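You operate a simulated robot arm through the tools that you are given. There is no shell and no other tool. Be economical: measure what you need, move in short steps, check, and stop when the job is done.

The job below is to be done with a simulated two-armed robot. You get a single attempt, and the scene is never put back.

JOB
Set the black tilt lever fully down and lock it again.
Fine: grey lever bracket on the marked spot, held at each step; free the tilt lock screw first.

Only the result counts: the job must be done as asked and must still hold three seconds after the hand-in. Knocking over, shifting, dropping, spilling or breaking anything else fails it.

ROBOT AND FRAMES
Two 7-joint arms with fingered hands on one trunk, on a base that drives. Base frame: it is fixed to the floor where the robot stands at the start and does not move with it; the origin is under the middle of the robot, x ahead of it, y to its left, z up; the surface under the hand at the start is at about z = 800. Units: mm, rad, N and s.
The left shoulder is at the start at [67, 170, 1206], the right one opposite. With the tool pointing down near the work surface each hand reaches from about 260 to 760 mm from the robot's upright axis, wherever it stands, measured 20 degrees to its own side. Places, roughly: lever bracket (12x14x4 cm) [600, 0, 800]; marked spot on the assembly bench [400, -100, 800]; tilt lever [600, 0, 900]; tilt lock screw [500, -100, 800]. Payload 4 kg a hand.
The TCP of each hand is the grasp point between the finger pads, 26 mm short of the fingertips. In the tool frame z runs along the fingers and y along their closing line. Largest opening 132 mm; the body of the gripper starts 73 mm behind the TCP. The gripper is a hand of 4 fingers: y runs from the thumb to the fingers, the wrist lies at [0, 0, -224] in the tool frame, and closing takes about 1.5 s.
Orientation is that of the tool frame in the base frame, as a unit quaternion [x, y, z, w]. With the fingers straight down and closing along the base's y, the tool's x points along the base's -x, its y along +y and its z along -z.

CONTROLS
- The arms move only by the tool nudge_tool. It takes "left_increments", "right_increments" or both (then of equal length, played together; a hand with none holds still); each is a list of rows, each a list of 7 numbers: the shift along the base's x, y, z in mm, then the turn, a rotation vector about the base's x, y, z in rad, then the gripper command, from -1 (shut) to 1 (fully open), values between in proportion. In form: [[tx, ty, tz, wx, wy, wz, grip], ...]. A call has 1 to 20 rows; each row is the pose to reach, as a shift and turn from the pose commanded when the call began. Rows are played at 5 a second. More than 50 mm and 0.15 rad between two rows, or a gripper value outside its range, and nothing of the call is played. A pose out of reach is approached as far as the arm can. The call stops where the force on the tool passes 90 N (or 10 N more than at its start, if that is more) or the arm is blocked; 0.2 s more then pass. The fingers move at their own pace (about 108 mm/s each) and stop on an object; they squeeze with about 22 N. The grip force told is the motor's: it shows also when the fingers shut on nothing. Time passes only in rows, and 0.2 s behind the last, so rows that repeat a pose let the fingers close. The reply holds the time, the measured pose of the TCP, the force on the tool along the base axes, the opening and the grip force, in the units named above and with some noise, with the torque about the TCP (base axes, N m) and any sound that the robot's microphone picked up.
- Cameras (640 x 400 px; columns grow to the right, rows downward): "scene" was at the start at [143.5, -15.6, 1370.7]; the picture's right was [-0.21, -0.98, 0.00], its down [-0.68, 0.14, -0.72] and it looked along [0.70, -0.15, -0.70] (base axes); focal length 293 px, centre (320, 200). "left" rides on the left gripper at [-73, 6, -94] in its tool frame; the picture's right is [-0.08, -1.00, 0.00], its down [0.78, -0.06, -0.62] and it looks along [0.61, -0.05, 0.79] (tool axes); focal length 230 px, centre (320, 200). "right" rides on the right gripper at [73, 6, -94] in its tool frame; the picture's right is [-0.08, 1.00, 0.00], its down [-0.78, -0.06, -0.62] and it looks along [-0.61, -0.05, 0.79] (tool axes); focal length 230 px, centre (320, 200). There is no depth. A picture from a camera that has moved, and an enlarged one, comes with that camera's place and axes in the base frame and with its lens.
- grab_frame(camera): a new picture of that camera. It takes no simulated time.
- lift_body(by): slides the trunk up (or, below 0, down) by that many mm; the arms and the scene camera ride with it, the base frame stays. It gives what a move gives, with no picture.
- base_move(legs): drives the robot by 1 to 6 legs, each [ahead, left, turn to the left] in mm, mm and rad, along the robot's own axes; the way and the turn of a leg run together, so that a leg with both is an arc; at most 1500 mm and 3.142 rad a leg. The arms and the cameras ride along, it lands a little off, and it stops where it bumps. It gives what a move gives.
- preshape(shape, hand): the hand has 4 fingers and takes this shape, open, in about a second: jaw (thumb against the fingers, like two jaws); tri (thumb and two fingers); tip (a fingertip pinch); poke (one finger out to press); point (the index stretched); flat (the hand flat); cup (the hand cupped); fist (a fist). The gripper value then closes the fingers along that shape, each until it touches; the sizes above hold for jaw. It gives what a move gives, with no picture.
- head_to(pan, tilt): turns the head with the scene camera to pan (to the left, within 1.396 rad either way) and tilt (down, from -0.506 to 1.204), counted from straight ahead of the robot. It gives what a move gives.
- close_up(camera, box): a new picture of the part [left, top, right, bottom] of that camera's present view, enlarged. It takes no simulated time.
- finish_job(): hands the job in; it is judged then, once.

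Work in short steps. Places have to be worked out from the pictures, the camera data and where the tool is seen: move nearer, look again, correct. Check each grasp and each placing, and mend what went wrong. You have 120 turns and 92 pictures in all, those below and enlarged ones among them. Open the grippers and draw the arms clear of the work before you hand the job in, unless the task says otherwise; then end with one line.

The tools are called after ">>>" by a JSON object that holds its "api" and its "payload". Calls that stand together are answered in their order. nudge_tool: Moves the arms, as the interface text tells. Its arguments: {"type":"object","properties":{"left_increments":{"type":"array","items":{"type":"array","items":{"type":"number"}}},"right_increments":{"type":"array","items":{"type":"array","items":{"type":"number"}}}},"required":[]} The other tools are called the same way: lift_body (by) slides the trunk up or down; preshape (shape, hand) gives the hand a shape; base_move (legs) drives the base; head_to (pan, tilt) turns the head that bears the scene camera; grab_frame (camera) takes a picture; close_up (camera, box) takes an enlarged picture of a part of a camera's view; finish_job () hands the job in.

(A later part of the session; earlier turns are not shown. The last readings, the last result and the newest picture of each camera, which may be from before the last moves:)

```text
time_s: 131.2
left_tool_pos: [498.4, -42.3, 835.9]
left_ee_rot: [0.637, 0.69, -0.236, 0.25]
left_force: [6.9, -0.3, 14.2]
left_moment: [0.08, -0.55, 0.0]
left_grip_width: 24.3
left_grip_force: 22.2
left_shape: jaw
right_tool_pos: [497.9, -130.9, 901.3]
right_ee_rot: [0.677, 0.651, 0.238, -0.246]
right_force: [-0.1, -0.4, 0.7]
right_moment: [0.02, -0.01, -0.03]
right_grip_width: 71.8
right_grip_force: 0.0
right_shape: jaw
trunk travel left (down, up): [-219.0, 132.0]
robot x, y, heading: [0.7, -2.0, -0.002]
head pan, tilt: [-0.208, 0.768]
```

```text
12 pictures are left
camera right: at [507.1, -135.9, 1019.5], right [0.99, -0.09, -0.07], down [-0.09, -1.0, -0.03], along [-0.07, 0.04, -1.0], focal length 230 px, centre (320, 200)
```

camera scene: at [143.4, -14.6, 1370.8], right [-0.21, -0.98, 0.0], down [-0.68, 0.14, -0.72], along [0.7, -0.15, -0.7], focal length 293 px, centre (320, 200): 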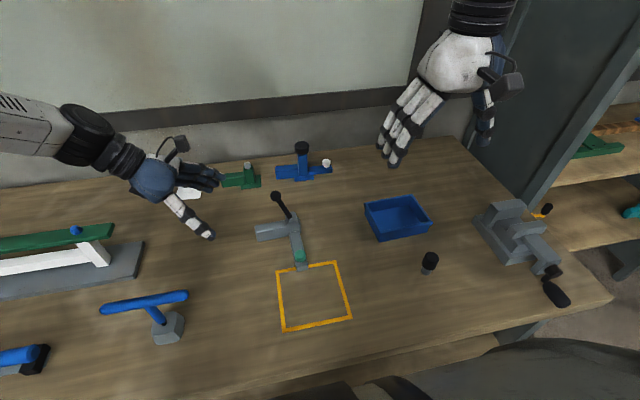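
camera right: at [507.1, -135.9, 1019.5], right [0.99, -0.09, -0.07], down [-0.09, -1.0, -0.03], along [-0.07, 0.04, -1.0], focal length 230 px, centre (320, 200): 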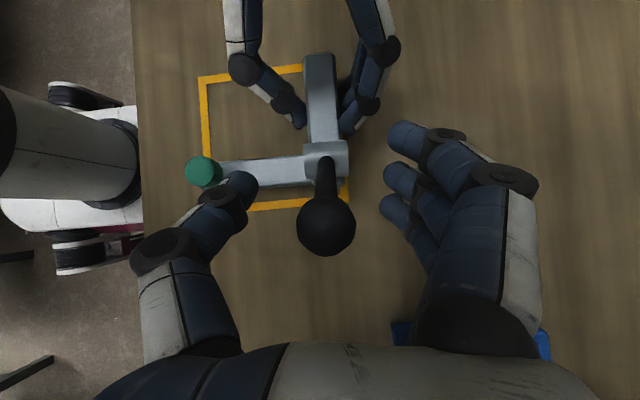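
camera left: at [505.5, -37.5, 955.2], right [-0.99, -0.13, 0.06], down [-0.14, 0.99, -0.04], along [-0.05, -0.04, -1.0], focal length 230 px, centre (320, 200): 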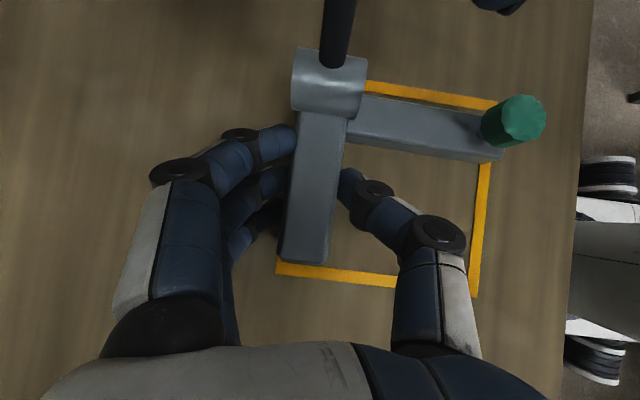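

Ball at ≈ (502,−143,924), lever ≈ −27°. Grip the ball itself.

>>> {"api": "nudge_tool", "payload": {"right_increments": [[2, -6, 10, 0, 0, 0, 0.1], [4, -12, 22, 0, 0, 0, 0.1], [4, -12, 22, 0, 0, 0, 0.1], [4, -12, 22, 0, 0, 0, -0.3], [4, -12, 22, 0, 0, 0, -0.6], [4, -12, 22, 0, 0, 0, -1], [4, -12, 22, 0, 0, 0, -1], [4, -12, 22, 0, 0, 0, -1]]}}

>>> {"api": "nudge_tool", "payload": {"right_increments": [[0, -3, -2, 0, 0, 0, -1], [0, -6, -3, 0, 0, 0, -1], [0, -9, -5, 0, 0, 0, -1], [0, -9, -5, 0, 0, 0, -1]]}}

```text
time_s: 133.0
left_tool_pos: [498.1, -43.1, 838.9]
left_ee_rot: [0.638, 0.689, -0.236, 0.249]
left_force: [7.3, -1.8, 17.5]
left_moment: [-0.06, -0.39, 0.19]
left_grip_width: 23.8
left_grip_force: 22.4
left_shape: jaw
right_tool_pos: [501.1, -143.8, 923.7]
right_ee_rot: [0.677, 0.651, 0.239, -0.246]
right_force: [-2.7, 1.7, 0.5]
right_moment: [-0.03, -0.03, -0.04]
right_grip_width: 0.0
right_grip_force: 22.1
right_shape: jaw
trunk travel left (down, up): [-219.0, 132.0]
robot x, y, heading: [-2.0, -2.4, 0.0]
head pan, tilt: [-0.208, 0.768]
```

```text
time_s: 134.0
left_tool_pos: [497.5, -42.7, 837.8]
left_ee_rot: [0.637, 0.69, -0.236, 0.249]
left_force: [8.3, -2.2, 17.8]
left_moment: [-0.06, -0.41, 0.15]
left_grip_width: 23.7
left_grip_force: 22.2
left_shape: jaw
right_tool_pos: [502.0, -151.7, 918.5]
right_ee_rot: [0.677, 0.652, 0.238, -0.245]
right_force: [-2.7, 2.0, 0.9]
right_moment: [0.12, -0.06, -0.04]
right_grip_width: 0.0
right_grip_force: 22.2
right_shape: jaw
trunk travel left (down, up): [-219.0, 132.0]
robot x, y, heading: [-3.3, 0.3, 0.006]
head pan, tilt: [-0.208, 0.768]
```

Moves easily at 2 N; check that the ball is actually in the grip.

>>> {"api": "grab_frame", "payload": {"camera": "right"}}

```text
11 pictures are left
camera right: at [510.5, -156.8, 1035.9], right [0.99, -0.09, -0.07], down [-0.09, -1.0, -0.03], along [-0.07, 0.04, -1.0], focal length 230 px, centre (320, 200)
```

right: 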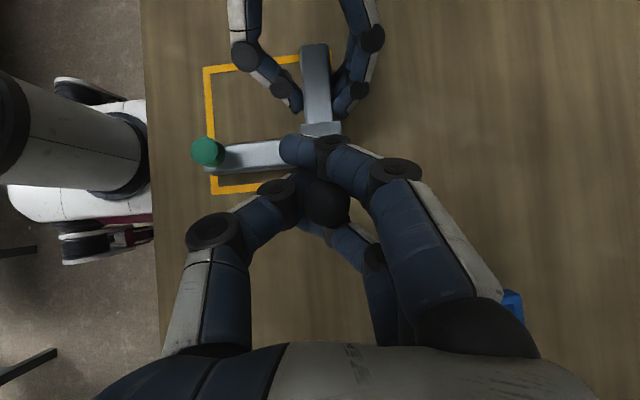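

Ball is caged at the grip centre and followed (≈ −33°). Continue along the arc toward −50°, checking force.

>>> {"api": "nudge_tool", "payload": {"right_increments": [[0, -4, -2, 0, 0, 0, -1], [0, -8, -4, 0, 0, 0, -1], [0, -12, -6, 0, 0, 0, -1], [0, -16, -9.5, 0, 0, 0, -1], [0, -16, -9.5, 0, 0, 0, -1]]}}

>>> {"api": "nudge_tool", "payload": {"right_increments": [[0, -3, -3, 0, 0, 0, -1], [0, -6, -6, 0, 0, 0, -1], [0, -8, -8, 0, 0, 0, -1], [0, -8, -8, 0, 0, 0, -1]]}}

```text
time_s: 135.2
left_tool_pos: [494.7, -44.6, 838.9]
left_ee_rot: [0.638, 0.688, -0.238, 0.251]
left_force: [-0.2, -15.2, 21.1]
left_moment: [-0.33, -0.1, 0.15]
left_grip_width: 23.2
left_grip_force: 22.5
left_shape: jaw
right_tool_pos: [501.0, -167.0, 908.7]
right_ee_rot: [0.676, 0.653, 0.238, -0.245]
right_force: [-5.7, 15.8, 8.2]
right_moment: [0.13, -0.04, 0.0]
right_grip_width: 0.1
right_grip_force: 22.0
right_shape: jaw
trunk travel left (down, up): [-219.0, 132.0]
robot x, y, heading: [-2.1, 2.1, 0.0]
head pan, tilt: [-0.208, 0.768]
```

```text
time_s: 136.2
left_tool_pos: [494.8, -44.3, 841.1]
left_ee_rot: [0.638, 0.688, -0.237, 0.253]
left_force: [-1.2, -16.1, 28.5]
left_moment: [-0.45, -0.1, -0.01]
left_grip_width: 23.4
left_grip_force: 21.8
left_shape: jaw
right_tool_pos: [500.4, -174.8, 904.5]
right_ee_rot: [0.676, 0.652, 0.24, -0.245]
right_force: [-4.3, 12.3, 24.7]
right_moment: [0.25, -0.06, -0.01]
right_grip_width: 0.0
right_grip_force: 22.4
right_shape: jaw
trunk travel left (down, up): [-219.0, 132.0]
robot x, y, heading: [-0.1, -0.5, 0.001]
head pan, tilt: [-0.208, 0.768]
```

Resistance is now tangential at 17–25 N while before it was 2 N: the lower stop is reached (≈ −35°). I ease the load back, then release the ball, leaving the lever at the stop.

>>> {"api": "nudge_tool", "payload": {"right_increments": [[0, 5, 3, 0, 0, 0, -1], [0, 9, 6, 0, 0, 0, -1], [0, 11, 8, 0, 0, 0, -1], [0, 11, 8, 0, 0, 0, -1]]}}

```text
time_s: 137.2
left_tool_pos: [497.0, -42.6, 837.3]
left_ee_rot: [0.638, 0.689, -0.237, 0.249]
left_force: [-0.6, -6.6, 17.9]
left_moment: [-0.29, -0.22, 0.02]
left_grip_width: 23.1
left_grip_force: 22.1
left_shape: jaw
right_tool_pos: [501.8, -168.0, 909.5]
right_ee_rot: [0.677, 0.651, 0.239, -0.245]
right_force: [-2.9, 0.9, 6.5]
right_moment: [-0.19, -0.09, -0.02]
right_grip_width: 0.2
right_grip_force: 21.8
right_shape: jaw
trunk travel left (down, up): [-219.0, 132.0]
robot x, y, heading: [0.6, 0.4, 0.002]
head pan, tilt: [-0.208, 0.768]
```

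Check state with a scene close-up.

>>> {"api": "close_up", "payload": {"camera": "scene", "box": [240, 160, 400, 330]}}

```text
2.35 times, centred on (320, 245) of scene
camera zoom: at [141.2, -15.9, 1370.8], right [-0.21, -0.98, 0.0], down [-0.68, 0.14, -0.72], along [0.7, -0.15, -0.69], focal length 689 px, centre (320, 94)
```

zoom: 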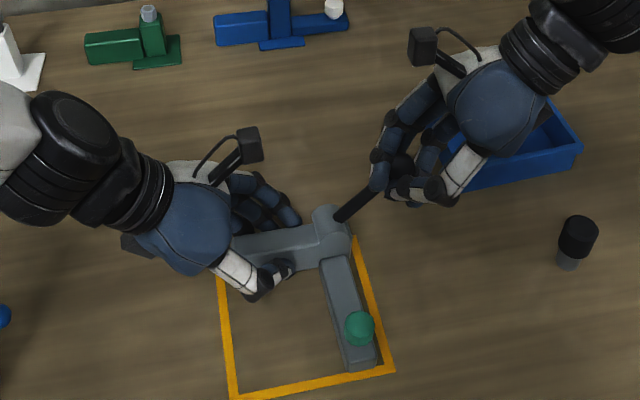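

Release the ball and move the right hand clear, then inspect from the left camera.

>>> {"api": "nudge_tool", "payload": {"right_increments": [[0, 1, 1, 0, 0, 0, -0.5], [0, 1, 1, 0, 0, 0, 0], [0, 1, 1, 0, 0, 0, 0.1], [0, 1, 1, 0, 0, 0, 0.1], [0, -15, 20, 0, 0, 0, 0.1], [0, -40, 50, 0, 0, 0, 0.1], [0, -70, 80, 0, 0, 0, 0.1], [-10, -90, 90, 0, 0, 0, 0.1], [-10, -90, 90, 0, 0, 0, 0.1]]}}

>>> {"api": "grab_frame", "payload": {"camera": "left"}}

```text
time_s: 139.2
left_tool_pos: [497.4, -42.3, 836.5]
left_ee_rot: [0.638, 0.689, -0.237, 0.248]
left_force: [-0.6, -0.2, 10.8]
left_moment: [-0.08, -0.21, 0.07]
left_grip_width: 23.2
left_grip_force: 21.8
left_shape: jaw
right_tool_pos: [493.2, -255.1, 1000.7]
right_ee_rot: [0.677, 0.652, 0.238, -0.246]
right_force: [0.4, 0.1, 0.3]
right_moment: [0.02, 0.01, -0.01]
right_grip_width: 71.8
right_grip_force: 0.1
right_shape: jaw
trunk travel left (down, up): [-219.0, 132.0]
robot x, y, heading: [-0.3, 2.4, -0.001]
head pan, tilt: [-0.208, 0.768]
```

```text
9 pictures are left
camera left: at [504.7, -37.2, 954.7], right [-0.99, -0.13, 0.06], down [-0.14, 0.99, -0.03], along [-0.05, -0.04, -1.0], focal length 230 px, centre (320, 200)
```

left: 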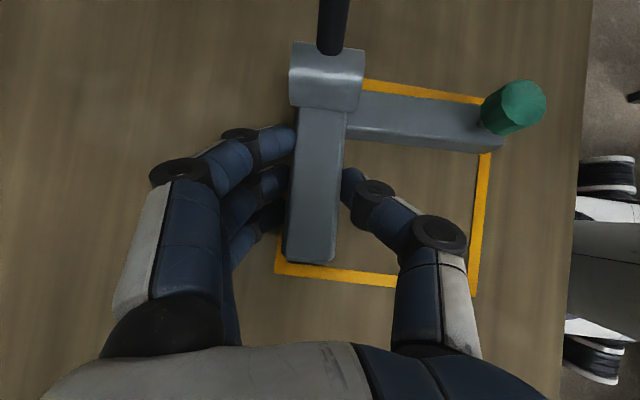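

The bracket may be slightly tilted or shifted in the grip. I open the left fingers gradually to let it settle, regrip.

>>> {"api": "nudge_tool", "payload": {"left_increments": [[0, 0, -1, 0, 0, 0, -0.62], [0, 0, -1, 0, 0, 0, -0.58], [0, 0, -1, 0, 0, 0, -0.54], [0, 0, -1, 0, 0, 0, -0.5], [0, 0, -1, 0, 0, 0, -0.4], [0, 0, -1, 0, 0, 0, -0.4], [0, 0, 0, 0, 0, 0, -0.4], [0, 0, 0, 0, 0, 0, -1], [0, 0, 0, 0, 0, 0, -1], [0, 0, 0, 0, 0, 0, -1], [0, 0, 0, 0, 0, 0, -1]]}}

>>> {"api": "grab_frame", "payload": {"camera": "left"}}

```text
time_s: 141.6
left_tool_pos: [497.8, -42.4, 836.0]
left_ee_rot: [0.638, 0.689, -0.237, 0.249]
left_force: [1.6, 1.2, 7.9]
left_moment: [0.19, -0.28, 0.04]
left_grip_width: 24.1
left_grip_force: 21.5
left_shape: jaw
right_tool_pos: [493.0, -254.8, 999.7]
right_ee_rot: [0.677, 0.651, 0.238, -0.246]
right_force: [0.2, 0.7, 0.3]
right_moment: [-0.01, -0.03, -0.01]
right_grip_width: 71.9
right_grip_force: 0.1
right_shape: jaw
trunk travel left (down, up): [-219.0, 132.0]
robot x, y, heading: [-0.8, 1.1, 0.0]
head pan, tilt: [-0.208, 0.768]
```

```text
8 pictures are left
camera left: at [505.5, -37.3, 954.6], right [-0.99, -0.13, 0.06], down [-0.14, 0.99, -0.03], along [-0.05, -0.04, -1.0], focal length 230 px, centre (320, 200)
```

left: 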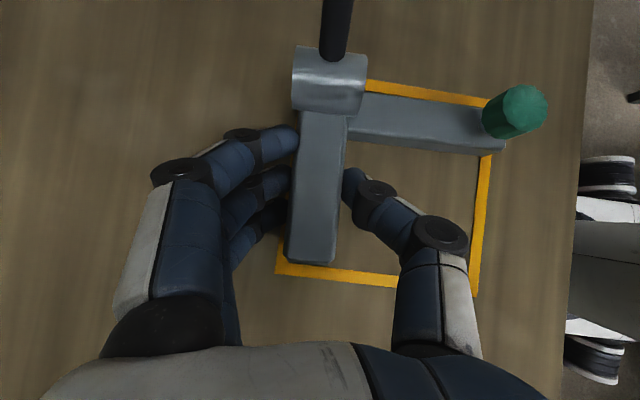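

Bracket is flat, squared and gripped; the lever leans to −y at its stop, gravity holding it there. Now bring the right hand back over the knob (K ≈ (402,−101)), at yaw ≈ −0.3 for clockwise tightening.

>>> {"api": "nudge_tool", "payload": {"right_increments": [[-30, 5, 0, -0.14, 0, 0, 0], [-60, 10, 0, -0.28, 0, 0, 0], [-85, 20, 0, -0.42, 0, 0, 0], [-93, 35, -10, -0.56, 0, 0, 0], [-93, 55, -20, -0.7, 0, 0, 0], [-93, 75, -30, -0.7, 0, 0, 0], [-93, 75, -30, -0.7, 0, 0, 0]]}}

>>> {"api": "nudge_tool", "payload": {"right_increments": [[0, 10, -5, 0, 0, 0.14, 0], [0, 20, -15, 0, 0, 0.28, 0], [0, 30, -25, 0, 0, 0.42, 0], [0, 40, -35, 0, 0, 0.56, 0], [0, 50, -45, 0, 0, 0.7, 0], [0, 60, -55, 0, 0, 0.84, 0], [0, 70, -65, 0, 0, 0.98, 0], [0, 72, -75, 0, 0, 1.12, 0], [0, 72, -85, 0, 0, 1.26, 0], [0, 72, -85, 0, 0, 1.3, 0]]}}

>>> {"api": "grab_frame", "payload": {"camera": "right"}}

```text
time_s: 143.2
left_tool_pos: [498.5, -43.4, 836.3]
left_ee_rot: [0.637, 0.69, -0.236, 0.249]
left_force: [1.0, 1.7, 6.4]
left_moment: [0.18, -0.23, 0.03]
left_grip_width: 23.4
left_grip_force: 22.0
left_shape: jaw
right_tool_pos: [400.7, -179.1, 968.0]
right_ee_rot: [0.72, 0.694, 0.0, 0.001]
right_force: [-0.3, -0.2, -0.4]
right_moment: [0.0, -0.02, 0.01]
right_grip_width: 66.9
right_grip_force: 0.1
right_shape: jaw
trunk travel left (down, up): [-219.0, 132.0]
robot x, y, heading: [0.4, -1.2, 0.002]
head pan, tilt: [-0.208, 0.768]
```

```text
time_s: 145.4
left_tool_pos: [498.0, -43.2, 836.9]
left_ee_rot: [0.638, 0.689, -0.237, 0.25]
left_force: [1.2, 2.1, 6.1]
left_moment: [0.16, -0.19, 0.02]
left_grip_width: 23.4
left_grip_force: 22.7
left_shape: jaw
right_tool_pos: [399.4, -107.1, 883.5]
right_ee_rot: [0.152, 0.988, 0.0, 0.001]
right_force: [0.3, -0.3, 0.4]
right_moment: [-0.01, 0.01, -0.03]
right_grip_width: 66.8
right_grip_force: 0.0
right_shape: jaw
trunk travel left (down, up): [-219.0, 132.0]
robot x, y, heading: [-2.3, 1.9, -0.005]
head pan, tilt: [-0.208, 0.768]
```

```text
7 pictures are left
camera right: at [331.8, -80.0, 976.0], right [0.37, 0.93, 0.0], down [0.73, -0.3, 0.62], along [0.57, -0.23, -0.79], focal length 230 px, centre (320, 200)
```

right: 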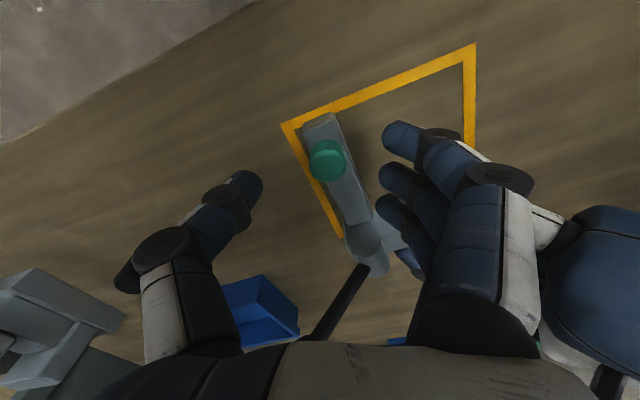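

Knob measured at ≈ (398,−101). Fine-position, descend, grip and do the first clockwise stroke.

>>> {"api": "nudge_tool", "payload": {"right_increments": [[-3, -1, -10, 0, 0, 0, 0], [-3, -1, -20, 0, 0, 0, 0], [-3, -1, -24, 0, 0, 0, 0], [-3, -1, -24, 0, 0, 0, -0.5], [-3, -1, -24, 0, 0, 0, -1], [-3, -1, -24, 0, 0, 0, -1], [-3, -1, -24, 0, 0, 0, -1], [-3, -1, -24, 0, 0, 0, -1]]}}

>>> {"api": "nudge_tool", "payload": {"right_increments": [[-0.7, 0.3, 0, 0, 0, -0.13, -1], [-1.5, 0.7, 0, 0, 0, -0.26, -1], [-2.3, 1.2, 0, 0, 0, -0.39, -1], [-3, 1.8, 0, 0, 0, -0.52, -1], [-3.6, 2.5, 0, 0, 0, -0.65, -1], [-4.1, 3.2, 0, 0, 0, -0.78, -1], [-4.5, 4.1, 0, 0, 0, -0.91, -1], [-4.8, 5, 0, 0, 0, -1.04, -1], [-5, 5.8, 0, 0, 0, -1.17, -1], [-5, 6.7, 0, 0, 0, -1.3, -1], [-5, 6.7, 0, 0, 0, -1.3, -1]]}}

```text
time_s: 147.2
left_tool_pos: [498.8, -42.4, 836.5]
left_ee_rot: [0.638, 0.69, -0.236, 0.249]
left_force: [3.7, 5.5, 4.3]
left_moment: [0.14, -0.18, -0.06]
left_grip_width: 23.8
left_grip_force: 21.8
left_shape: jaw
right_tool_pos: [395.4, -109.0, 858.5]
right_ee_rot: [0.153, 0.988, 0.0, 0.0]
right_force: [-7.1, -4.7, 1.6]
right_moment: [0.03, 0.06, 0.03]
right_grip_width: 3.1
right_grip_force: 21.7
right_shape: jaw
trunk travel left (down, up): [-219.0, 132.0]
robot x, y, heading: [-0.7, -1.0, 0.002]
head pan, tilt: [-0.208, 0.768]
```

```text
time_s: 149.6
left_tool_pos: [498.3, -44.1, 837.9]
left_ee_rot: [0.638, 0.689, -0.238, 0.248]
left_force: [5.1, -2.4, 8.5]
left_moment: [0.02, -0.17, 0.3]
left_grip_width: 23.7
left_grip_force: 22.2
left_shape: jaw
right_tool_pos: [393.9, -103.1, 862.2]
right_ee_rot: [0.726, 0.687, 0.005, -0.004]
right_force: [-1.7, 2.5, -1.0]
right_moment: [0.05, -0.06, 0.06]
right_grip_width: 2.4
right_grip_force: 22.2
right_shape: jaw
trunk travel left (down, up): [-219.0, 132.0]
robot x, y, heading: [-0.9, 4.5, -0.0]
head pan, tilt: [-0.208, 0.768]
```

The clockwise stroke shows a resisting +0.06 N·m. Repeat strokes in pairs, watching the torque.

>>> {"api": "nudge_tool", "payload": {"right_increments": [[0, 0, 0, 0, 0, 0, -0.5], [0, 0, 0, 0, 0, 0, 0], [0, 0, 0, 0, 0, 0, 0], [0, -0.9, 0, 0, 0, 0.13, 0], [0.2, -1.7, 0, 0, 0, 0.26, 0], [0.5, -2.6, 0, 0, 0, 0.39, 0], [0.9, -3.5, 0, 0, 0, 0.52, 0], [1.4, -4.2, 0, 0, 0, 0.65, 0], [2, -4.9, 0, 0, 0, 0.78, 0], [2.7, -5.5, 0, 0, 0, 0.91, 0], [3.5, -6, 0, 0, 0, 1.04, 0], [4.3, -6.4, 0, 0, 0, 1.17, 0], [5, -6.7, 0, 0, 0, 1.3, 0], [5, -6.7, 0, 0, 0, 1.3, -0.5], [5, -6.7, 0, 0, 0, 1.3, -1], [5, -6.7, 0, 0, 0, 1.3, -1], [5, -6.7, 0, 0, 0, 1.3, -1], [5, -6.7, 0, 0, 0, 1.3, -1]]}}

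>>> {"api": "nudge_tool", "payload": {"right_increments": [[-0.7, 0.3, 0, 0, 0, -0.13, -1], [-1.5, 0.7, 0, 0, 0, -0.26, -1], [-2.3, 1.2, 0, 0, 0, -0.39, -1], [-3, 1.8, 0, 0, 0, -0.52, -1], [-3.6, 2.5, 0, 0, 0, -0.65, -1], [-4.1, 3.2, 0, 0, 0, -0.78, -1], [-4.5, 4.1, 0, 0, 0, -0.91, -1], [-4.8, 5, 0, 0, 0, -1.04, -1], [-5, 5.8, 0, 0, 0, -1.17, -1], [-5, 6.7, 0, 0, 0, -1.3, -1], [-5, 6.7, 0, 0, 0, -1.3, -1]]}}

>>> {"api": "nudge_tool", "payload": {"right_increments": [[0, 0, 0, 0, 0, 0, -0.5], [0, 0, 0, 0, 0, 0, 0], [0, 0, 0, 0, 0, 0, 0], [0, -0.9, 0, 0, 0, 0.13, 0], [0.2, -1.7, 0, 0, 0, 0.26, 0], [0.5, -2.6, 0, 0, 0, 0.39, 0], [0.9, -3.5, 0, 0, 0, 0.52, 0], [1.4, -4.2, 0, 0, 0, 0.65, 0], [2, -4.9, 0, 0, 0, 0.78, 0], [2.7, -5.5, 0, 0, 0, 0.91, 0], [3.5, -6, 0, 0, 0, 1.04, 0], [4.3, -6.4, 0, 0, 0, 1.17, 0], [5, -6.7, 0, 0, 0, 1.3, 0], [5, -6.7, 0, 0, 0, 1.3, -0.5], [5, -6.7, 0, 0, 0, 1.3, -1], [5, -6.7, 0, 0, 0, 1.3, -1], [5, -6.7, 0, 0, 0, 1.3, -1], [5, -6.7, 0, 0, 0, 1.3, -1]]}}

>>> {"api": "nudge_tool", "payload": {"right_increments": [[-0.7, 0.3, 0, 0, 0, -0.13, -1], [-1.5, 0.7, 0, 0, 0, -0.26, -1], [-2.3, 1.2, 0, 0, 0, -0.39, -1], [-3, 1.8, 0, 0, 0, -0.52, -1], [-3.6, 2.5, 0, 0, 0, -0.65, -1], [-4.1, 3.2, 0, 0, 0, -0.78, -1], [-4.5, 4.1, 0, 0, 0, -0.91, -1], [-4.8, 5, 0, 0, 0, -1.04, -1], [-5, 5.8, 0, 0, 0, -1.17, -1], [-5, 6.7, 0, 0, 0, -1.3, -1], [-5, 6.7, 0, 0, 0, -1.3, -1]]}}

```text
time_s: 153.4
left_tool_pos: [499.0, -42.7, 837.8]
left_ee_rot: [0.638, 0.69, -0.236, 0.249]
left_force: [3.1, 2.6, 8.5]
left_moment: [0.05, -0.23, -0.12]
left_grip_width: 23.3
left_grip_force: 22.0
left_shape: jaw
right_tool_pos: [394.4, -110.0, 858.1]
right_ee_rot: [0.154, 0.988, 0.0, 0.001]
right_force: [-7.1, -4.8, 1.8]
right_moment: [-0.01, 0.05, 0.04]
right_grip_width: 3.3
right_grip_force: 22.1
right_shape: jaw
trunk travel left (down, up): [-219.0, 132.0]
robot x, y, heading: [2.2, -3.9, -0.002]
head pan, tilt: [-0.208, 0.768]
```

```text
time_s: 155.8
left_tool_pos: [497.8, -42.7, 837.7]
left_ee_rot: [0.638, 0.689, -0.237, 0.248]
left_force: [5.3, -1.3, 9.1]
left_moment: [0.05, -0.13, 0.3]
left_grip_width: 23.4
left_grip_force: 21.6
left_shape: jaw
right_tool_pos: [393.8, -103.0, 860.7]
right_ee_rot: [0.726, 0.688, 0.005, -0.004]
right_force: [-2.7, 2.0, -0.2]
right_moment: [0.04, -0.06, 0.07]
right_grip_width: 2.5
right_grip_force: 22.0
right_shape: jaw
trunk travel left (down, up): [-219.0, 132.0]
robot x, y, heading: [-4.4, 1.4, 0.001]
head pan, tilt: [-0.208, 0.768]
```

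```text
time_s: 159.6
left_tool_pos: [497.7, -43.3, 837.1]
left_ee_rot: [0.638, 0.69, -0.236, 0.249]
left_force: [2.5, 1.6, 7.3]
left_moment: [0.03, -0.23, -0.13]
left_grip_width: 23.3
left_grip_force: 22.2
left_shape: jaw
right_tool_pos: [395.0, -108.9, 859.0]
right_ee_rot: [0.154, 0.988, 0.0, 0.001]
right_force: [-6.7, -5.4, 1.0]
right_moment: [0.04, 0.06, -0.02]
right_grip_width: 4.2
right_grip_force: 21.5
right_shape: jaw
trunk travel left (down, up): [-219.0, 132.0]
robot x, y, heading: [-1.8, 3.1, -0.003]
head pan, tilt: [-0.208, 0.768]
```

```text
time_s: 162.0
left_tool_pos: [497.6, -43.1, 836.5]
left_ee_rot: [0.638, 0.689, -0.238, 0.248]
left_force: [4.6, -1.1, 9.0]
left_moment: [0.07, -0.15, 0.33]
left_grip_width: 23.6
left_grip_force: 22.3
left_shape: jaw
right_tool_pos: [393.6, -101.9, 860.9]
right_ee_rot: [0.727, 0.687, 0.005, -0.003]
right_force: [-2.0, 1.3, 0.9]
right_moment: [0.04, -0.05, 0.05]
right_grip_width: 4.0
right_grip_force: 21.9
right_shape: jaw
trunk travel left (down, up): [-219.0, 132.0]
robot x, y, heading: [0.9, -2.7, 0.0]
head pan, tilt: [-0.208, 0.768]
```

Three strokes done, consistent. Three more, lowering 1 mm as the knob sinks.

>>> {"api": "nudge_tool", "payload": {"right_increments": [[0, 0, 0, 0, 0, 0, -0.5], [0, 0, 0, 0, 0, 0, 0], [0, 0, 0, 0, 0, 0, 0], [0, -0.9, 0, 0, 0, 0.13, 0], [0.2, -1.7, 0, 0, 0, 0.26, 0], [0.5, -2.6, 0, 0, 0, 0.39, 0], [0.9, -3.5, 0, 0, 0, 0.52, 0], [1.4, -4.2, 0, 0, 0, 0.65, 0], [2, -4.9, 0, 0, 0, 0.78, 0], [2.7, -5.5, 0, 0, 0, 0.91, 0], [3.5, -6, 0, 0, 0, 1.04, 0], [4.3, -6.4, -1, 0, 0, 1.17, 0], [5, -6.7, -1, 0, 0, 1.3, 0], [5, -6.7, -1, 0, 0, 1.3, -0.5], [5, -6.7, -1, 0, 0, 1.3, -1], [5, -6.7, -1, 0, 0, 1.3, -1], [5, -6.7, -1, 0, 0, 1.3, -1], [5, -6.7, -1, 0, 0, 1.3, -1]]}}

>>> {"api": "nudge_tool", "payload": {"right_increments": [[-0.7, 0.3, 0, 0, 0, -0.13, -1], [-1.5, 0.7, 0, 0, 0, -0.26, -1], [-2.3, 1.2, 0, 0, 0, -0.39, -1], [-3, 1.8, 0, 0, 0, -0.52, -1], [-3.6, 2.5, 0, 0, 0, -0.65, -1], [-4.1, 3.2, 0, 0, 0, -0.78, -1], [-4.5, 4.1, 0, 0, 0, -0.91, -1], [-4.8, 5, 0, 0, 0, -1.04, -1], [-5, 5.8, 0, 0, 0, -1.17, -1], [-5, 6.7, 0, 0, 0, -1.3, -1], [-5, 6.7, 0, 0, 0, -1.3, -1]]}}

>>> {"api": "nudge_tool", "payload": {"right_increments": [[0, 0, 0, 0, 0, 0, -0.5], [0, 0, 0, 0, 0, 0, 0], [0, 0, 0, 0, 0, 0, 0], [0, -0.9, 0, 0, 0, 0.13, 0], [0.2, -1.7, 0, 0, 0, 0.26, 0], [0.5, -2.6, 0, 0, 0, 0.39, 0], [0.9, -3.5, 0, 0, 0, 0.52, 0], [1.4, -4.2, 0, 0, 0, 0.65, 0], [2, -4.9, 0, 0, 0, 0.78, 0], [2.7, -5.5, 0, 0, 0, 0.91, 0], [3.5, -6, 0, 0, 0, 1.04, 0], [4.3, -6.4, 0, 0, 0, 1.17, 0], [5, -6.7, 0, 0, 0, 1.3, 0], [5, -6.7, 0, 0, 0, 1.3, -0.5], [5, -6.7, 0, 0, 0, 1.3, -1], [5, -6.7, 0, 0, 0, 1.3, -1], [5, -6.7, 0, 0, 0, 1.3, -1], [5, -6.7, 0, 0, 0, 1.3, -1]]}}

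>>> {"api": "nudge_tool", "payload": {"right_increments": [[-0.7, 0.3, 0, 0, 0, -0.13, -1], [-1.5, 0.7, 0, 0, 0, -0.26, -1], [-2.3, 1.2, 0, 0, 0, -0.39, -1], [-3, 1.8, 0, 0, 0, -0.52, -1], [-3.6, 2.5, 0, 0, 0, -0.65, -1], [-4.1, 3.2, 0, 0, 0, -0.78, -1], [-4.5, 4.1, 0, 0, 0, -0.91, -1], [-4.8, 5, 0, 0, 0, -1.04, -1], [-5, 5.8, 0, 0, 0, -1.17, -1], [-5, 6.7, 0, 0, 0, -1.3, -1], [-5, 6.7, 0, 0, 0, -1.3, -1]]}}

>>> {"api": "nudge_tool", "payload": {"right_increments": [[0, 0, 0, 0, 0, 0, -0.5], [0, 0, 0, 0, 0, 0, 0], [0, 0, 0, 0, 0, 0, 0], [0, -0.9, 0, 0, 0, 0.13, 0], [0.2, -1.7, 0, 0, 0, 0.26, 0], [0.5, -2.6, 0, 0, 0, 0.39, 0], [0.9, -3.5, 0, 0, 0, 0.52, 0], [1.4, -4.2, 0, 0, 0, 0.65, 0], [2, -4.9, 0, 0, 0, 0.78, 0], [2.7, -5.5, 0, 0, 0, 0.91, 0], [3.5, -6, 0, 0, 0, 1.04, 0], [4.3, -6.4, 0, 0, 0, 1.17, 0], [5, -6.7, 0, 0, 0, 1.3, 0], [5, -6.7, 0, 0, 0, 1.3, -0.5], [5, -6.7, 0, 0, 0, 1.3, -1], [5, -6.7, 0, 0, 0, 1.3, -1], [5, -6.7, 0, 0, 0, 1.3, -1], [5, -6.7, 0, 0, 0, 1.3, -1]]}}

>>> {"api": "nudge_tool", "payload": {"right_increments": [[-0.7, 0.3, 0, 0, 0, -0.13, -1], [-1.5, 0.7, 0, 0, 0, -0.26, -1], [-2.3, 1.2, 0, 0, 0, -0.39, -1], [-3, 1.8, 0, 0, 0, -0.52, -1], [-3.6, 2.5, 0, 0, 0, -0.65, -1], [-4.1, 3.2, 0, 0, 0, -0.78, -1], [-4.5, 4.1, 0, 0, 0, -0.91, -1], [-4.8, 5, 0, 0, 0, -1.04, -1], [-5, 5.8, 0, 0, 0, -1.17, -1], [-5, 6.7, 0, 0, 0, -1.3, -1], [-5, 6.7, 0, 0, 0, -1.3, -1]]}}

>>> {"api": "close_up", "payload": {"camera": "left", "box": [270, 0, 550, 290]}}

```text
time_s: 165.8
left_tool_pos: [497.9, -43.1, 838.1]
left_ee_rot: [0.638, 0.689, -0.236, 0.249]
left_force: [1.9, 1.7, 8.0]
left_moment: [0.05, -0.21, -0.11]
left_grip_width: 23.1
left_grip_force: 22.1
left_shape: jaw
right_tool_pos: [395.0, -109.5, 857.9]
right_ee_rot: [0.154, 0.988, 0.0, 0.0]
right_force: [-5.0, -5.5, 1.3]
right_moment: [0.06, 0.09, -0.01]
right_grip_width: 3.6
right_grip_force: 21.8
right_shape: jaw
trunk travel left (down, up): [-219.0, 132.0]
robot x, y, heading: [-2.6, -0.0, 0.003]
head pan, tilt: [-0.208, 0.768]
```

```text
time_s: 168.2
left_tool_pos: [497.9, -42.6, 837.7]
left_ee_rot: [0.638, 0.689, -0.237, 0.248]
left_force: [2.9, -1.3, 8.8]
left_moment: [0.01, -0.15, 0.3]
left_grip_width: 23.5
left_grip_force: 21.8
left_shape: jaw
right_tool_pos: [394.1, -102.4, 859.6]
right_ee_rot: [0.726, 0.687, 0.006, -0.004]
right_force: [-1.2, 2.5, -0.2]
right_moment: [0.04, -0.12, 0.07]
right_grip_width: 3.2
right_grip_force: 22.0
right_shape: jaw
trunk travel left (down, up): [-219.0, 132.0]
robot x, y, heading: [-2.3, -0.5, -0.005]
head pan, tilt: [-0.208, 0.768]
```

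```text
time_s: 172.0
left_tool_pos: [499.3, -42.8, 836.3]
left_ee_rot: [0.638, 0.69, -0.237, 0.249]
left_force: [1.9, 1.9, 7.8]
left_moment: [0.1, -0.24, -0.07]
left_grip_width: 23.2
left_grip_force: 22.1
left_shape: jaw
right_tool_pos: [396.0, -108.9, 859.2]
right_ee_rot: [0.155, 0.988, 0.0, 0.0]
right_force: [-6.2, -4.7, 2.2]
right_moment: [0.09, 0.06, 0.02]
right_grip_width: 4.6
right_grip_force: 21.5
right_shape: jaw
trunk travel left (down, up): [-219.0, 132.0]
robot x, y, heading: [2.1, 0.6, -0.0]
head pan, tilt: [-0.208, 0.768]
```

```text
time_s: 174.4
left_tool_pos: [497.7, -43.5, 837.8]
left_ee_rot: [0.638, 0.689, -0.237, 0.248]
left_force: [1.6, -2.3, 9.5]
left_moment: [0.03, -0.15, 0.29]
left_grip_width: 23.5
left_grip_force: 22.3
left_shape: jaw
right_tool_pos: [394.3, -102.3, 859.9]
right_ee_rot: [0.727, 0.687, 0.005, -0.004]
right_force: [-0.3, 2.5, 0.6]
right_moment: [0.06, -0.13, 0.11]
right_grip_width: 3.9
right_grip_force: 22.2
right_shape: jaw
trunk travel left (down, up): [-219.0, 132.0]
robot x, y, heading: [3.0, 2.1, -0.001]
head pan, tilt: [-0.208, 0.768]
```

```text
time_s: 178.2
left_tool_pos: [497.7, -42.3, 835.7]
left_ee_rot: [0.638, 0.689, -0.237, 0.249]
left_force: [0.8, -0.3, 7.2]
left_moment: [0.0, -0.21, -0.13]
left_grip_width: 23.1
left_grip_force: 22.1
left_shape: jaw
right_tool_pos: [395.7, -108.0, 858.0]
right_ee_rot: [0.154, 0.988, 0.001, 0.001]
right_force: [-3.4, -2.4, -0.3]
right_moment: [0.03, 0.09, 0.03]
right_grip_width: 5.4
right_grip_force: 22.0
right_shape: jaw
trunk travel left (down, up): [-219.0, 132.0]
robot x, y, heading: [-4.7, -0.6, -0.003]
head pan, tilt: [-0.208, 0.768]
```

```text
time_s: 180.6
left_tool_pos: [499.4, -42.9, 836.9]
left_ee_rot: [0.638, 0.689, -0.237, 0.249]
left_force: [0.8, -2.5, 9.5]
left_moment: [0.05, -0.13, 0.28]
left_grip_width: 23.2
left_grip_force: 22.1
left_shape: jaw
right_tool_pos: [393.7, -102.5, 860.5]
right_ee_rot: [0.727, 0.687, 0.006, -0.004]
right_force: [0.5, 4.0, -0.2]
right_moment: [0.09, -0.15, 0.06]
right_grip_width: 3.9
right_grip_force: 22.5
right_shape: jaw
trunk travel left (down, up): [-219.0, 132.0]
robot x, y, heading: [-0.9, 1.7, -0.0]
head pan, tilt: [-0.208, 0.768]
```

```text
1.38 times, centred on (410, 145) of left
camera zoom: at [505.5, -37.6, 955.0], right [-0.99, -0.13, 0.06], down [-0.14, 0.99, -0.04], along [-0.05, -0.04, -1.0], focal length 317 px, centre (196, 276)
```

zoom: 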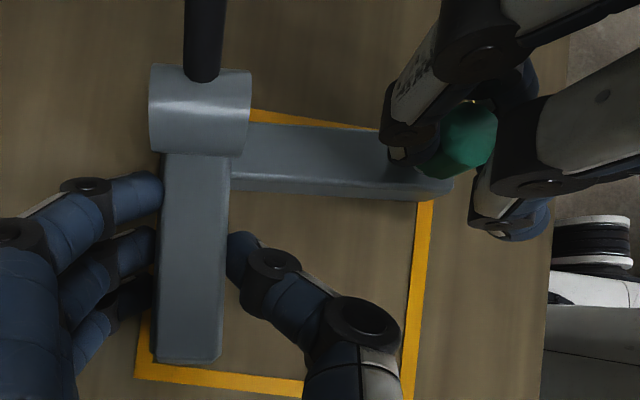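

Bracket remains in place. Continue with further clockwise strokes until the torque rises.

>>> {"api": "nudge_tool", "payload": {"right_increments": [[0, 0, 0, 0, 0, 0, -0.5], [0, 0, 0, 0, 0, 0, 0], [0, 0, 0, 0, 0, 0, 0], [0, -0.9, 0, 0, 0, 0.13, 0], [0.2, -1.7, 0, 0, 0, 0.26, 0], [0.5, -2.6, 0, 0, 0, 0.39, 0], [0.9, -3.5, 0, 0, 0, 0.52, 0], [1.4, -4.2, 0, 0, 0, 0.65, 0], [2, -4.9, 0, 0, 0, 0.78, 0], [2.7, -5.5, 0, 0, 0, 0.91, 0], [3.5, -6, 0, 0, 0, 1.04, 0], [4.3, -6.4, -1, 0, 0, 1.17, 0], [5, -6.7, -1, 0, 0, 1.3, 0], [5, -6.7, -1, 0, 0, 1.3, -0.5], [5, -6.7, -1, 0, 0, 1.3, -1], [5, -6.7, -1, 0, 0, 1.3, -1], [5, -6.7, -1, 0, 0, 1.3, -1], [5, -6.7, -1, 0, 0, 1.3, -1]]}}

>>> {"api": "nudge_tool", "payload": {"right_increments": [[-0.7, 0.3, 0, 0, 0, -0.13, -1], [-1.5, 0.7, 0, 0, 0, -0.26, -1], [-2.3, 1.2, 0, 0, 0, -0.39, -1], [-3, 1.8, 0, 0, 0, -0.52, -1], [-3.6, 2.5, 0, 0, 0, -0.65, -1], [-4.1, 3.2, 0, 0, 0, -0.78, -1], [-4.5, 4.1, 0, 0, 0, -0.91, -1], [-4.8, 5, 0, 0, 0, -1.04, -1], [-5, 5.8, 0, 0, 0, -1.17, -1], [-5, 6.7, 0, 0, 0, -1.3, -1], [-5, 6.7, 0, 0, 0, -1.3, -1]]}}

>>> {"api": "nudge_tool", "payload": {"right_increments": [[0, 0, 0, 0, 0, 0, -0.5], [0, 0, 0, 0, 0, 0, 0], [0, 0, 0, 0, 0, 0, 0], [0, -0.9, 0, 0, 0, 0.13, 0], [0.2, -1.7, 0, 0, 0, 0.26, 0], [0.5, -2.6, 0, 0, 0, 0.39, 0], [0.9, -3.5, 0, 0, 0, 0.52, 0], [1.4, -4.2, 0, 0, 0, 0.65, 0], [2, -4.9, 0, 0, 0, 0.78, 0], [2.7, -5.5, 0, 0, 0, 0.91, 0], [3.5, -6, 0, 0, 0, 1.04, 0], [4.3, -6.4, 0, 0, 0, 1.17, 0], [5, -6.7, 0, 0, 0, 1.3, 0], [5, -6.7, 0, 0, 0, 1.3, -0.5], [5, -6.7, 0, 0, 0, 1.3, -1], [5, -6.7, 0, 0, 0, 1.3, -1], [5, -6.7, 0, 0, 0, 1.3, -1], [5, -6.7, 0, 0, 0, 1.3, -1]]}}

>>> {"api": "nudge_tool", "payload": {"right_increments": [[-0.7, 0.3, 0, 0, 0, -0.13, -1], [-1.5, 0.7, 0, 0, 0, -0.26, -1], [-2.3, 1.2, 0, 0, 0, -0.39, -1], [-3, 1.8, 0, 0, 0, -0.52, -1], [-3.6, 2.5, 0, 0, 0, -0.65, -1], [-4.1, 3.2, 0, 0, 0, -0.78, -1], [-4.5, 4.1, 0, 0, 0, -0.91, -1], [-4.8, 5, 0, 0, 0, -1.04, -1], [-5, 5.8, 0, 0, 0, -1.17, -1], [-5, 6.7, 0, 0, 0, -1.3, -1], [-5, 6.7, 0, 0, 0, -1.3, -1]]}}

>>> {"api": "nudge_tool", "payload": {"right_increments": [[0, 0, 0, 0, 0, 0, -0.5], [0, 0, 0, 0, 0, 0, 0], [0, 0, 0, 0, 0, 0, 0], [0, -0.9, 0, 0, 0, 0.13, 0], [0.2, -1.7, 0, 0, 0, 0.26, 0], [0.5, -2.6, 0, 0, 0, 0.39, 0], [0.9, -3.5, 0, 0, 0, 0.52, 0], [1.4, -4.2, 0, 0, 0, 0.65, 0], [2, -4.9, 0, 0, 0, 0.78, 0], [2.7, -5.5, 0, 0, 0, 0.91, 0], [3.5, -6, 0, 0, 0, 1.04, 0], [4.3, -6.4, 0, 0, 0, 1.17, 0], [5, -6.7, 0, 0, 0, 1.3, 0], [5, -6.7, 0, 0, 0, 1.3, -0.5], [5, -6.7, 0, 0, 0, 1.3, -1], [5, -6.7, 0, 0, 0, 1.3, -1], [5, -6.7, 0, 0, 0, 1.3, -1], [5, -6.7, 0, 0, 0, 1.3, -1]]}}

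>>> {"api": "nudge_tool", "payload": {"right_increments": [[-0.7, 0.3, 0, 0, 0, -0.13, -1], [-1.5, 0.7, 0, 0, 0, -0.26, -1], [-2.3, 1.2, 0, 0, 0, -0.39, -1], [-3, 1.8, 0, 0, 0, -0.52, -1], [-3.6, 2.5, 0, 0, 0, -0.65, -1], [-4.1, 3.2, 0, 0, 0, -0.78, -1], [-4.5, 4.1, 0, 0, 0, -0.91, -1], [-4.8, 5, 0, 0, 0, -1.04, -1], [-5, 5.8, 0, 0, 0, -1.17, -1], [-5, 6.7, 0, 0, 0, -1.3, -1], [-5, 6.7, 0, 0, 0, -1.3, -1]]}}

```text
time_s: 184.4
left_tool_pos: [497.3, -43.0, 835.7]
left_ee_rot: [0.638, 0.69, -0.236, 0.248]
left_force: [3.1, 2.3, 6.1]
left_moment: [0.1, -0.23, -0.05]
left_grip_width: 23.1
left_grip_force: 22.7
left_shape: jaw
right_tool_pos: [395.6, -109.4, 856.0]
right_ee_rot: [0.154, 0.988, 0.0, 0.0]
right_force: [-7.5, -5.6, 1.8]
right_moment: [0.06, 0.08, 0.05]
right_grip_width: 4.3
right_grip_force: 21.7
right_shape: jaw
trunk travel left (down, up): [-219.0, 132.0]
robot x, y, heading: [-0.3, -0.1, -0.004]
head pan, tilt: [-0.208, 0.768]
```

```text
time_s: 186.8
left_tool_pos: [497.8, -43.6, 837.6]
left_ee_rot: [0.638, 0.69, -0.237, 0.248]
left_force: [0.9, -3.3, 9.8]
left_moment: [0.0, -0.07, 0.26]
left_grip_width: 23.4
left_grip_force: 21.7
left_shape: jaw
right_tool_pos: [393.2, -102.4, 858.2]
right_ee_rot: [0.727, 0.686, 0.005, -0.003]
right_force: [1.9, 3.1, 0.2]
right_moment: [0.02, -0.18, 0.08]
right_grip_width: 3.8
right_grip_force: 21.7
right_shape: jaw
trunk travel left (down, up): [-219.0, 132.0]
robot x, y, heading: [2.2, -1.0, -0.001]
head pan, tilt: [-0.208, 0.768]
```

```text
time_s: 190.6
left_tool_pos: [498.0, -42.2, 837.1]
left_ee_rot: [0.638, 0.69, -0.236, 0.249]
left_force: [3.0, 3.5, 7.3]
left_moment: [0.08, -0.23, -0.06]
left_grip_width: 22.8
left_grip_force: 22.0
left_shape: jaw
right_tool_pos: [395.3, -111.6, 858.3]
right_ee_rot: [0.154, 0.988, 0.0, 0.0]
right_force: [-6.2, -4.6, 0.1]
right_moment: [0.03, 0.03, -0.06]
right_grip_width: 3.9
right_grip_force: 22.2
right_shape: jaw
trunk travel left (down, up): [-219.0, 132.0]
robot x, y, heading: [-0.7, 0.8, 0.001]
head pan, tilt: [-0.208, 0.768]
```

```text
time_s: 193.0
left_tool_pos: [497.3, -42.6, 836.2]
left_ee_rot: [0.637, 0.689, -0.237, 0.249]
left_force: [2.3, -0.8, 7.7]
left_moment: [0.06, -0.17, 0.22]
left_grip_width: 23.3
left_grip_force: 22.3
left_shape: jaw
right_tool_pos: [394.2, -104.7, 858.2]
right_ee_rot: [0.727, 0.687, 0.005, -0.004]
right_force: [-0.4, 2.8, -0.2]
right_moment: [0.04, -0.13, 0.03]
right_grip_width: 3.6
right_grip_force: 21.7
right_shape: jaw
trunk travel left (down, up): [-219.0, 132.0]
robot x, y, heading: [0.0, -1.2, 0.0]
head pan, tilt: [-0.208, 0.768]
```

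```text
time_s: 196.8
left_tool_pos: [498.4, -43.4, 836.5]
left_ee_rot: [0.638, 0.689, -0.237, 0.25]
left_force: [0.9, -1.3, 7.3]
left_moment: [-0.02, -0.16, -0.08]
left_grip_width: 23.1
left_grip_force: 21.9
left_shape: jaw
right_tool_pos: [395.0, -108.3, 856.2]
right_ee_rot: [0.154, 0.988, 0.001, 0.002]
right_force: [-4.1, -1.6, -0.5]
right_moment: [0.01, 0.05, 0.03]
right_grip_width: 5.9
right_grip_force: 22.4
right_shape: jaw
trunk travel left (down, up): [-219.0, 132.0]
robot x, y, heading: [0.2, -1.5, 0.001]
head pan, tilt: [-0.208, 0.768]
```

```text
time_s: 199.2
left_tool_pos: [497.6, -43.1, 837.1]
left_ee_rot: [0.638, 0.689, -0.237, 0.249]
left_force: [-1.0, -5.1, 9.5]
left_moment: [-0.05, -0.05, 0.2]
left_grip_width: 23.2
left_grip_force: 22.0
left_shape: jaw
right_tool_pos: [393.2, -101.8, 858.9]
right_ee_rot: [0.726, 0.687, 0.005, -0.004]
right_force: [3.6, 5.2, -0.6]
right_moment: [0.09, -0.19, 0.13]
right_grip_width: 4.5
right_grip_force: 21.8
right_shape: jaw
trunk travel left (down, up): [-219.0, 132.0]
robot x, y, heading: [0.4, 1.0, 0.0]
head pan, tilt: [-0.208, 0.768]
```

Nine strokes (~11.7 rad). Lift the right hand and look at how far the knob is in.

>>> {"api": "nudge_tool", "payload": {"right_increments": [[0, 0, 0, 0, 0, 0, 0], [0, 0, 0, 0, 0, 0, 0], [0, 0, 0, 0, 0, 0, 0], [-5, 0, 40, 0, 0, 0, 0], [-5, -15, 75, 0, 0, 0, 0], [-5, -50, 100, 0, 0, 0, 0], [-5, -80, 110, 0, 0, 0, 0], [-5, -80, 110, 0, 0, 0, 0]]}}

>>> {"api": "close_up", "payload": {"camera": "left", "box": [420, 50, 580, 180]}}

```text
time_s: 201.0
left_tool_pos: [497.8, -42.5, 836.4]
left_ee_rot: [0.638, 0.689, -0.239, 0.248]
left_force: [0.0, 2.9, 9.1]
left_moment: [0.16, -0.23, 0.02]
left_grip_width: 23.3
left_grip_force: 22.1
left_shape: jaw
right_tool_pos: [386.8, -184.8, 966.4]
right_ee_rot: [0.72, 0.694, -0.001, 0.001]
right_force: [-0.9, 1.2, -0.2]
right_moment: [-0.02, 0.03, 0.03]
right_grip_width: 65.3
right_grip_force: 0.0
right_shape: jaw
trunk travel left (down, up): [-219.0, 132.0]
robot x, y, heading: [-2.6, -3.8, -0.002]
head pan, tilt: [-0.208, 0.768]
```

```text
3.08 times, centred on (500, 115) of left
camera zoom: at [505.4, -37.3, 954.9], right [-0.99, -0.13, 0.06], down [-0.14, 0.99, -0.03], along [-0.05, -0.04, -1.0], focal length 708 px, centre (-234, 462)
```

zoom: 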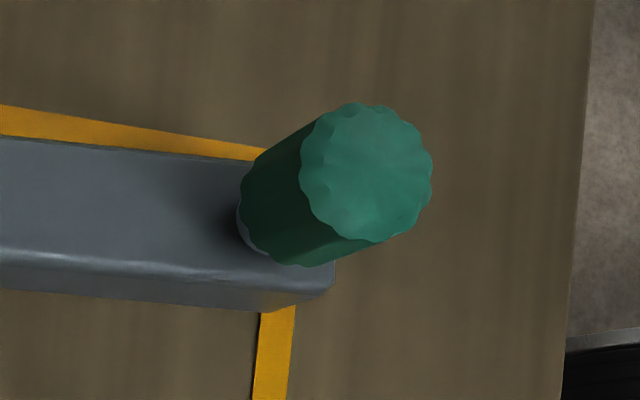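

The knob is nearly down again but a thin stub is visible; I do more tightening strokes with K updated to ≈ (400.5,−102).

>>> {"api": "nudge_tool", "payload": {"right_increments": [[1, 10, -5, 0, 0, 0.13, 0], [2, 20, -15, 0, 0, 0.26, 0], [3, 30, -25, 0, 0, 0.39, 0], [5, 45, -35, 0, 0, 0.52, 0], [7, 60, -45, 0, 0, 0.65, 0], [9, 70, -55, 0, 0, 0.78, 0], [10, 76, -65, 0, 0, 0.91, 0], [11, 76, -75, 0, 0, 1.04, 0], [11.5, 76, -90, 0, 0, 1.17, 0], [11.5, 76, -105, 0, 0, 1.3, 0], [11.5, 76, -110, 0, 0, 1.3, 0], [11.5, 76, -110, 0, 0, 1.3, -0.5], [11.5, 76, -110, 0, 0, 1.3, -1], [11.5, 76, -110, 0, 0, 1.3, -1], [11.5, 76, -110, 0, 0, 1.3, -1], [11.5, 76, -110, 0, 0, 1.3, -1]]}}

>>> {"api": "nudge_tool", "payload": {"right_increments": [[-0.7, 0.3, 0, 0, 0, -0.13, -1], [-1.5, 0.7, 0, 0, 0, -0.26, -1], [-2.3, 1.2, 0, 0, 0, -0.39, -1], [-3, 1.8, 0, 0, 0, -0.52, -1], [-3.6, 2.5, 0, 0, 0, -0.65, -1], [-4.1, 3.2, 0, 0, 0, -0.78, -1], [-4.5, 4.1, 0, 0, 0, -0.91, -1], [-4.8, 5, 0, 0, 0, -1.04, -1], [-5, 5.8, 0, 0, 0, -1.17, -1], [-5, 6.7, 0, 0, 0, -1.3, -1], [-5, 6.7, 0, 0, 0, -1.3, -1]]}}

>>> {"api": "nudge_tool", "payload": {"right_increments": [[0, 0, 0, 0, 0, 0, -0.5], [0, 0, 0, 0, 0, 0, 0], [0, 0, 0, 0, 0, 0, 0], [0, -0.9, 0, 0, 0, 0.13, 0], [0.2, -1.7, 0, 0, 0, 0.26, 0], [0.5, -2.6, 0, 0, 0, 0.39, 0], [0.9, -3.5, 0, 0, 0, 0.52, 0], [1.4, -4.2, 0, 0, 0, 0.65, 0], [2, -4.9, 0, 0, 0, 0.78, 0], [2.7, -5.5, 0, 0, 0, 0.91, 0], [3.5, -6, 0, 0, 0, 1.04, 0], [4.3, -6.4, 0, 0, 0, 1.17, 0], [5, -6.7, 0, 0, 0, 1.3, 0], [5, -6.7, 0, 0, 0, 1.3, -0.5], [5, -6.7, 0, 0, 0, 1.3, -1], [5, -6.7, 0, 0, 0, 1.3, -1], [5, -6.7, 0, 0, 0, 1.3, -1], [5, -6.7, 0, 0, 0, 1.3, -1]]}}

>>> {"api": "nudge_tool", "payload": {"right_increments": [[-0.7, 0.3, 0, 0, 0, -0.13, -1], [-1.5, 0.7, 0, 0, 0, -0.26, -1], [-2.3, 1.2, 0, 0, 0, -0.39, -1], [-3, 1.8, 0, 0, 0, -0.52, -1], [-3.6, 2.5, 0, 0, 0, -0.65, -1], [-4.1, 3.2, 0, 0, 0, -0.78, -1], [-4.5, 4.1, 0, 0, 0, -0.91, -1], [-4.8, 5, 0, 0, 0, -1.04, -1], [-5, 5.8, 0, 0, 0, -1.17, -1], [-5, 6.7, 0, 0, 0, -1.3, -1], [-5, 6.7, 0, 0, 0, -1.3, -1]]}}

```text
time_s: 204.4
left_tool_pos: [497.7, -41.9, 837.0]
left_ee_rot: [0.638, 0.69, -0.236, 0.249]
left_force: [3.3, 4.8, 4.9]
left_moment: [0.11, -0.18, -0.02]
left_grip_width: 23.2
left_grip_force: 21.9
left_shape: jaw
right_tool_pos: [396.6, -108.1, 857.1]
right_ee_rot: [0.155, 0.988, 0.0, 0.0]
right_force: [-6.0, -5.8, 1.7]
right_moment: [0.01, 0.06, -0.05]
right_grip_width: 5.0
right_grip_force: 22.3
right_shape: jaw
trunk travel left (down, up): [-219.0, 132.0]
robot x, y, heading: [4.2, 1.8, -0.001]
head pan, tilt: [-0.208, 0.768]
```

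```text
time_s: 206.8
left_tool_pos: [497.5, -43.5, 838.0]
left_ee_rot: [0.638, 0.69, -0.236, 0.248]
left_force: [1.2, -6.5, 6.7]
left_moment: [-0.12, -0.06, 0.37]
left_grip_width: 23.0
left_grip_force: 21.6
left_shape: jaw
right_tool_pos: [396.2, -99.4, 858.8]
right_ee_rot: [0.728, 0.686, 0.007, -0.005]
right_force: [-0.1, 5.1, 0.1]
right_moment: [0.09, 0.05, 0.08]
right_grip_width: 2.0
right_grip_force: 22.2
right_shape: jaw
trunk travel left (down, up): [-219.0, 132.0]
robot x, y, heading: [1.0, -1.3, -0.003]
head pan, tilt: [-0.208, 0.768]
```

```text
time_s: 210.6
left_tool_pos: [496.5, -43.0, 837.8]
left_ee_rot: [0.637, 0.69, -0.236, 0.25]
left_force: [6.1, -2.7, -0.5]
left_moment: [0.05, -0.15, 0.31]
left_grip_width: 23.2
left_grip_force: 22.1
left_shape: jaw
right_tool_pos: [395.2, -107.3, 857.6]
right_ee_rot: [0.154, 0.988, 0.001, 0.0]
right_force: [-12.7, 2.1, 20.6]
right_moment: [-0.14, -0.26, -0.01]
right_grip_width: 5.9
right_grip_force: 22.1
right_shape: jaw
trunk travel left (down, up): [-219.0, 132.0]
robot x, y, heading: [0.2, 0.2, -0.003]
head pan, tilt: [-0.208, 0.768]
```

```text
time_s: 213.0
left_tool_pos: [497.0, -42.2, 836.7]
left_ee_rot: [0.638, 0.689, -0.237, 0.248]
left_force: [-3.1, -5.2, 7.4]
left_moment: [-0.08, 0.06, 0.26]
left_grip_width: 22.5
left_grip_force: 22.2
left_shape: jaw
right_tool_pos: [393.0, -100.9, 859.3]
right_ee_rot: [0.728, 0.686, 0.005, -0.005]
right_force: [0.6, 7.4, 4.3]
right_moment: [-0.01, 0.02, 0.07]
right_grip_width: 2.1
right_grip_force: 22.2
right_shape: jaw
trunk travel left (down, up): [-219.0, 132.0]
robot x, y, heading: [-2.2, -1.7, -0.003]
head pan, tilt: [-0.208, 0.768]
```

Contact readings changed a bit (20 N vertical on regrip). Lift and inspect bracket and knob.

>>> {"api": "nudge_tool", "payload": {"right_increments": [[0, 0, 0, 0, 0, 0, 0], [0, 0, 0, 0, 0, 0, 0], [0, 0, 0, 0, 0, 0, 0], [-5, 0, 40, 0, 0, 0, 0], [-5, -15, 75, 0, 0, 0, 0], [-5, -50, 100, 0, 0, 0, 0], [-5, -80, 110, 0, 0, 0, 0], [-5, -80, 110, 0, 0, 0, 0]]}}

>>> {"api": "close_up", "payload": {"camera": "left", "box": [270, 0, 580, 290]}}

```text
time_s: 214.8
left_tool_pos: [497.3, -42.7, 836.9]
left_ee_rot: [0.638, 0.689, -0.237, 0.248]
left_force: [0.3, -0.4, 9.1]
left_moment: [0.07, -0.18, -0.03]
left_grip_width: 22.9
left_grip_force: 21.6
left_shape: jaw
right_tool_pos: [389.5, -180.1, 966.3]
right_ee_rot: [0.72, 0.694, 0.0, 0.001]
right_force: [0.5, 0.2, 0.9]
right_moment: [0.0, 0.02, -0.01]
right_grip_width: 65.6
right_grip_force: 0.0
right_shape: jaw
trunk travel left (down, up): [-219.0, 132.0]
robot x, y, heading: [1.5, -1.7, 0.002]
head pan, tilt: [-0.208, 0.768]
```

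```text
1.38 times, centred on (425, 145) of left
camera zoom: at [505.1, -37.8, 955.0], right [-0.99, -0.13, 0.06], down [-0.14, 0.99, -0.04], along [-0.05, -0.04, -1.0], focal length 317 px, centre (175, 276)
```

zoom: 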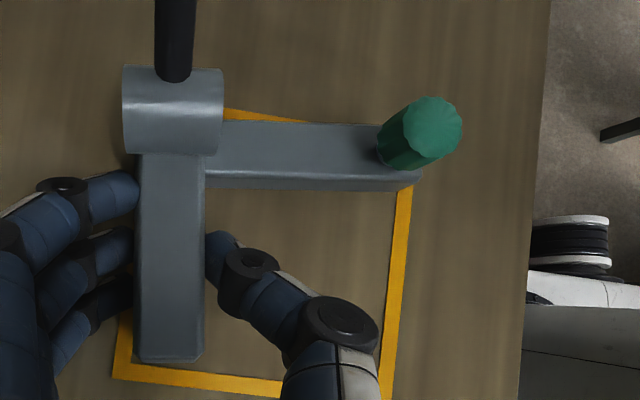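

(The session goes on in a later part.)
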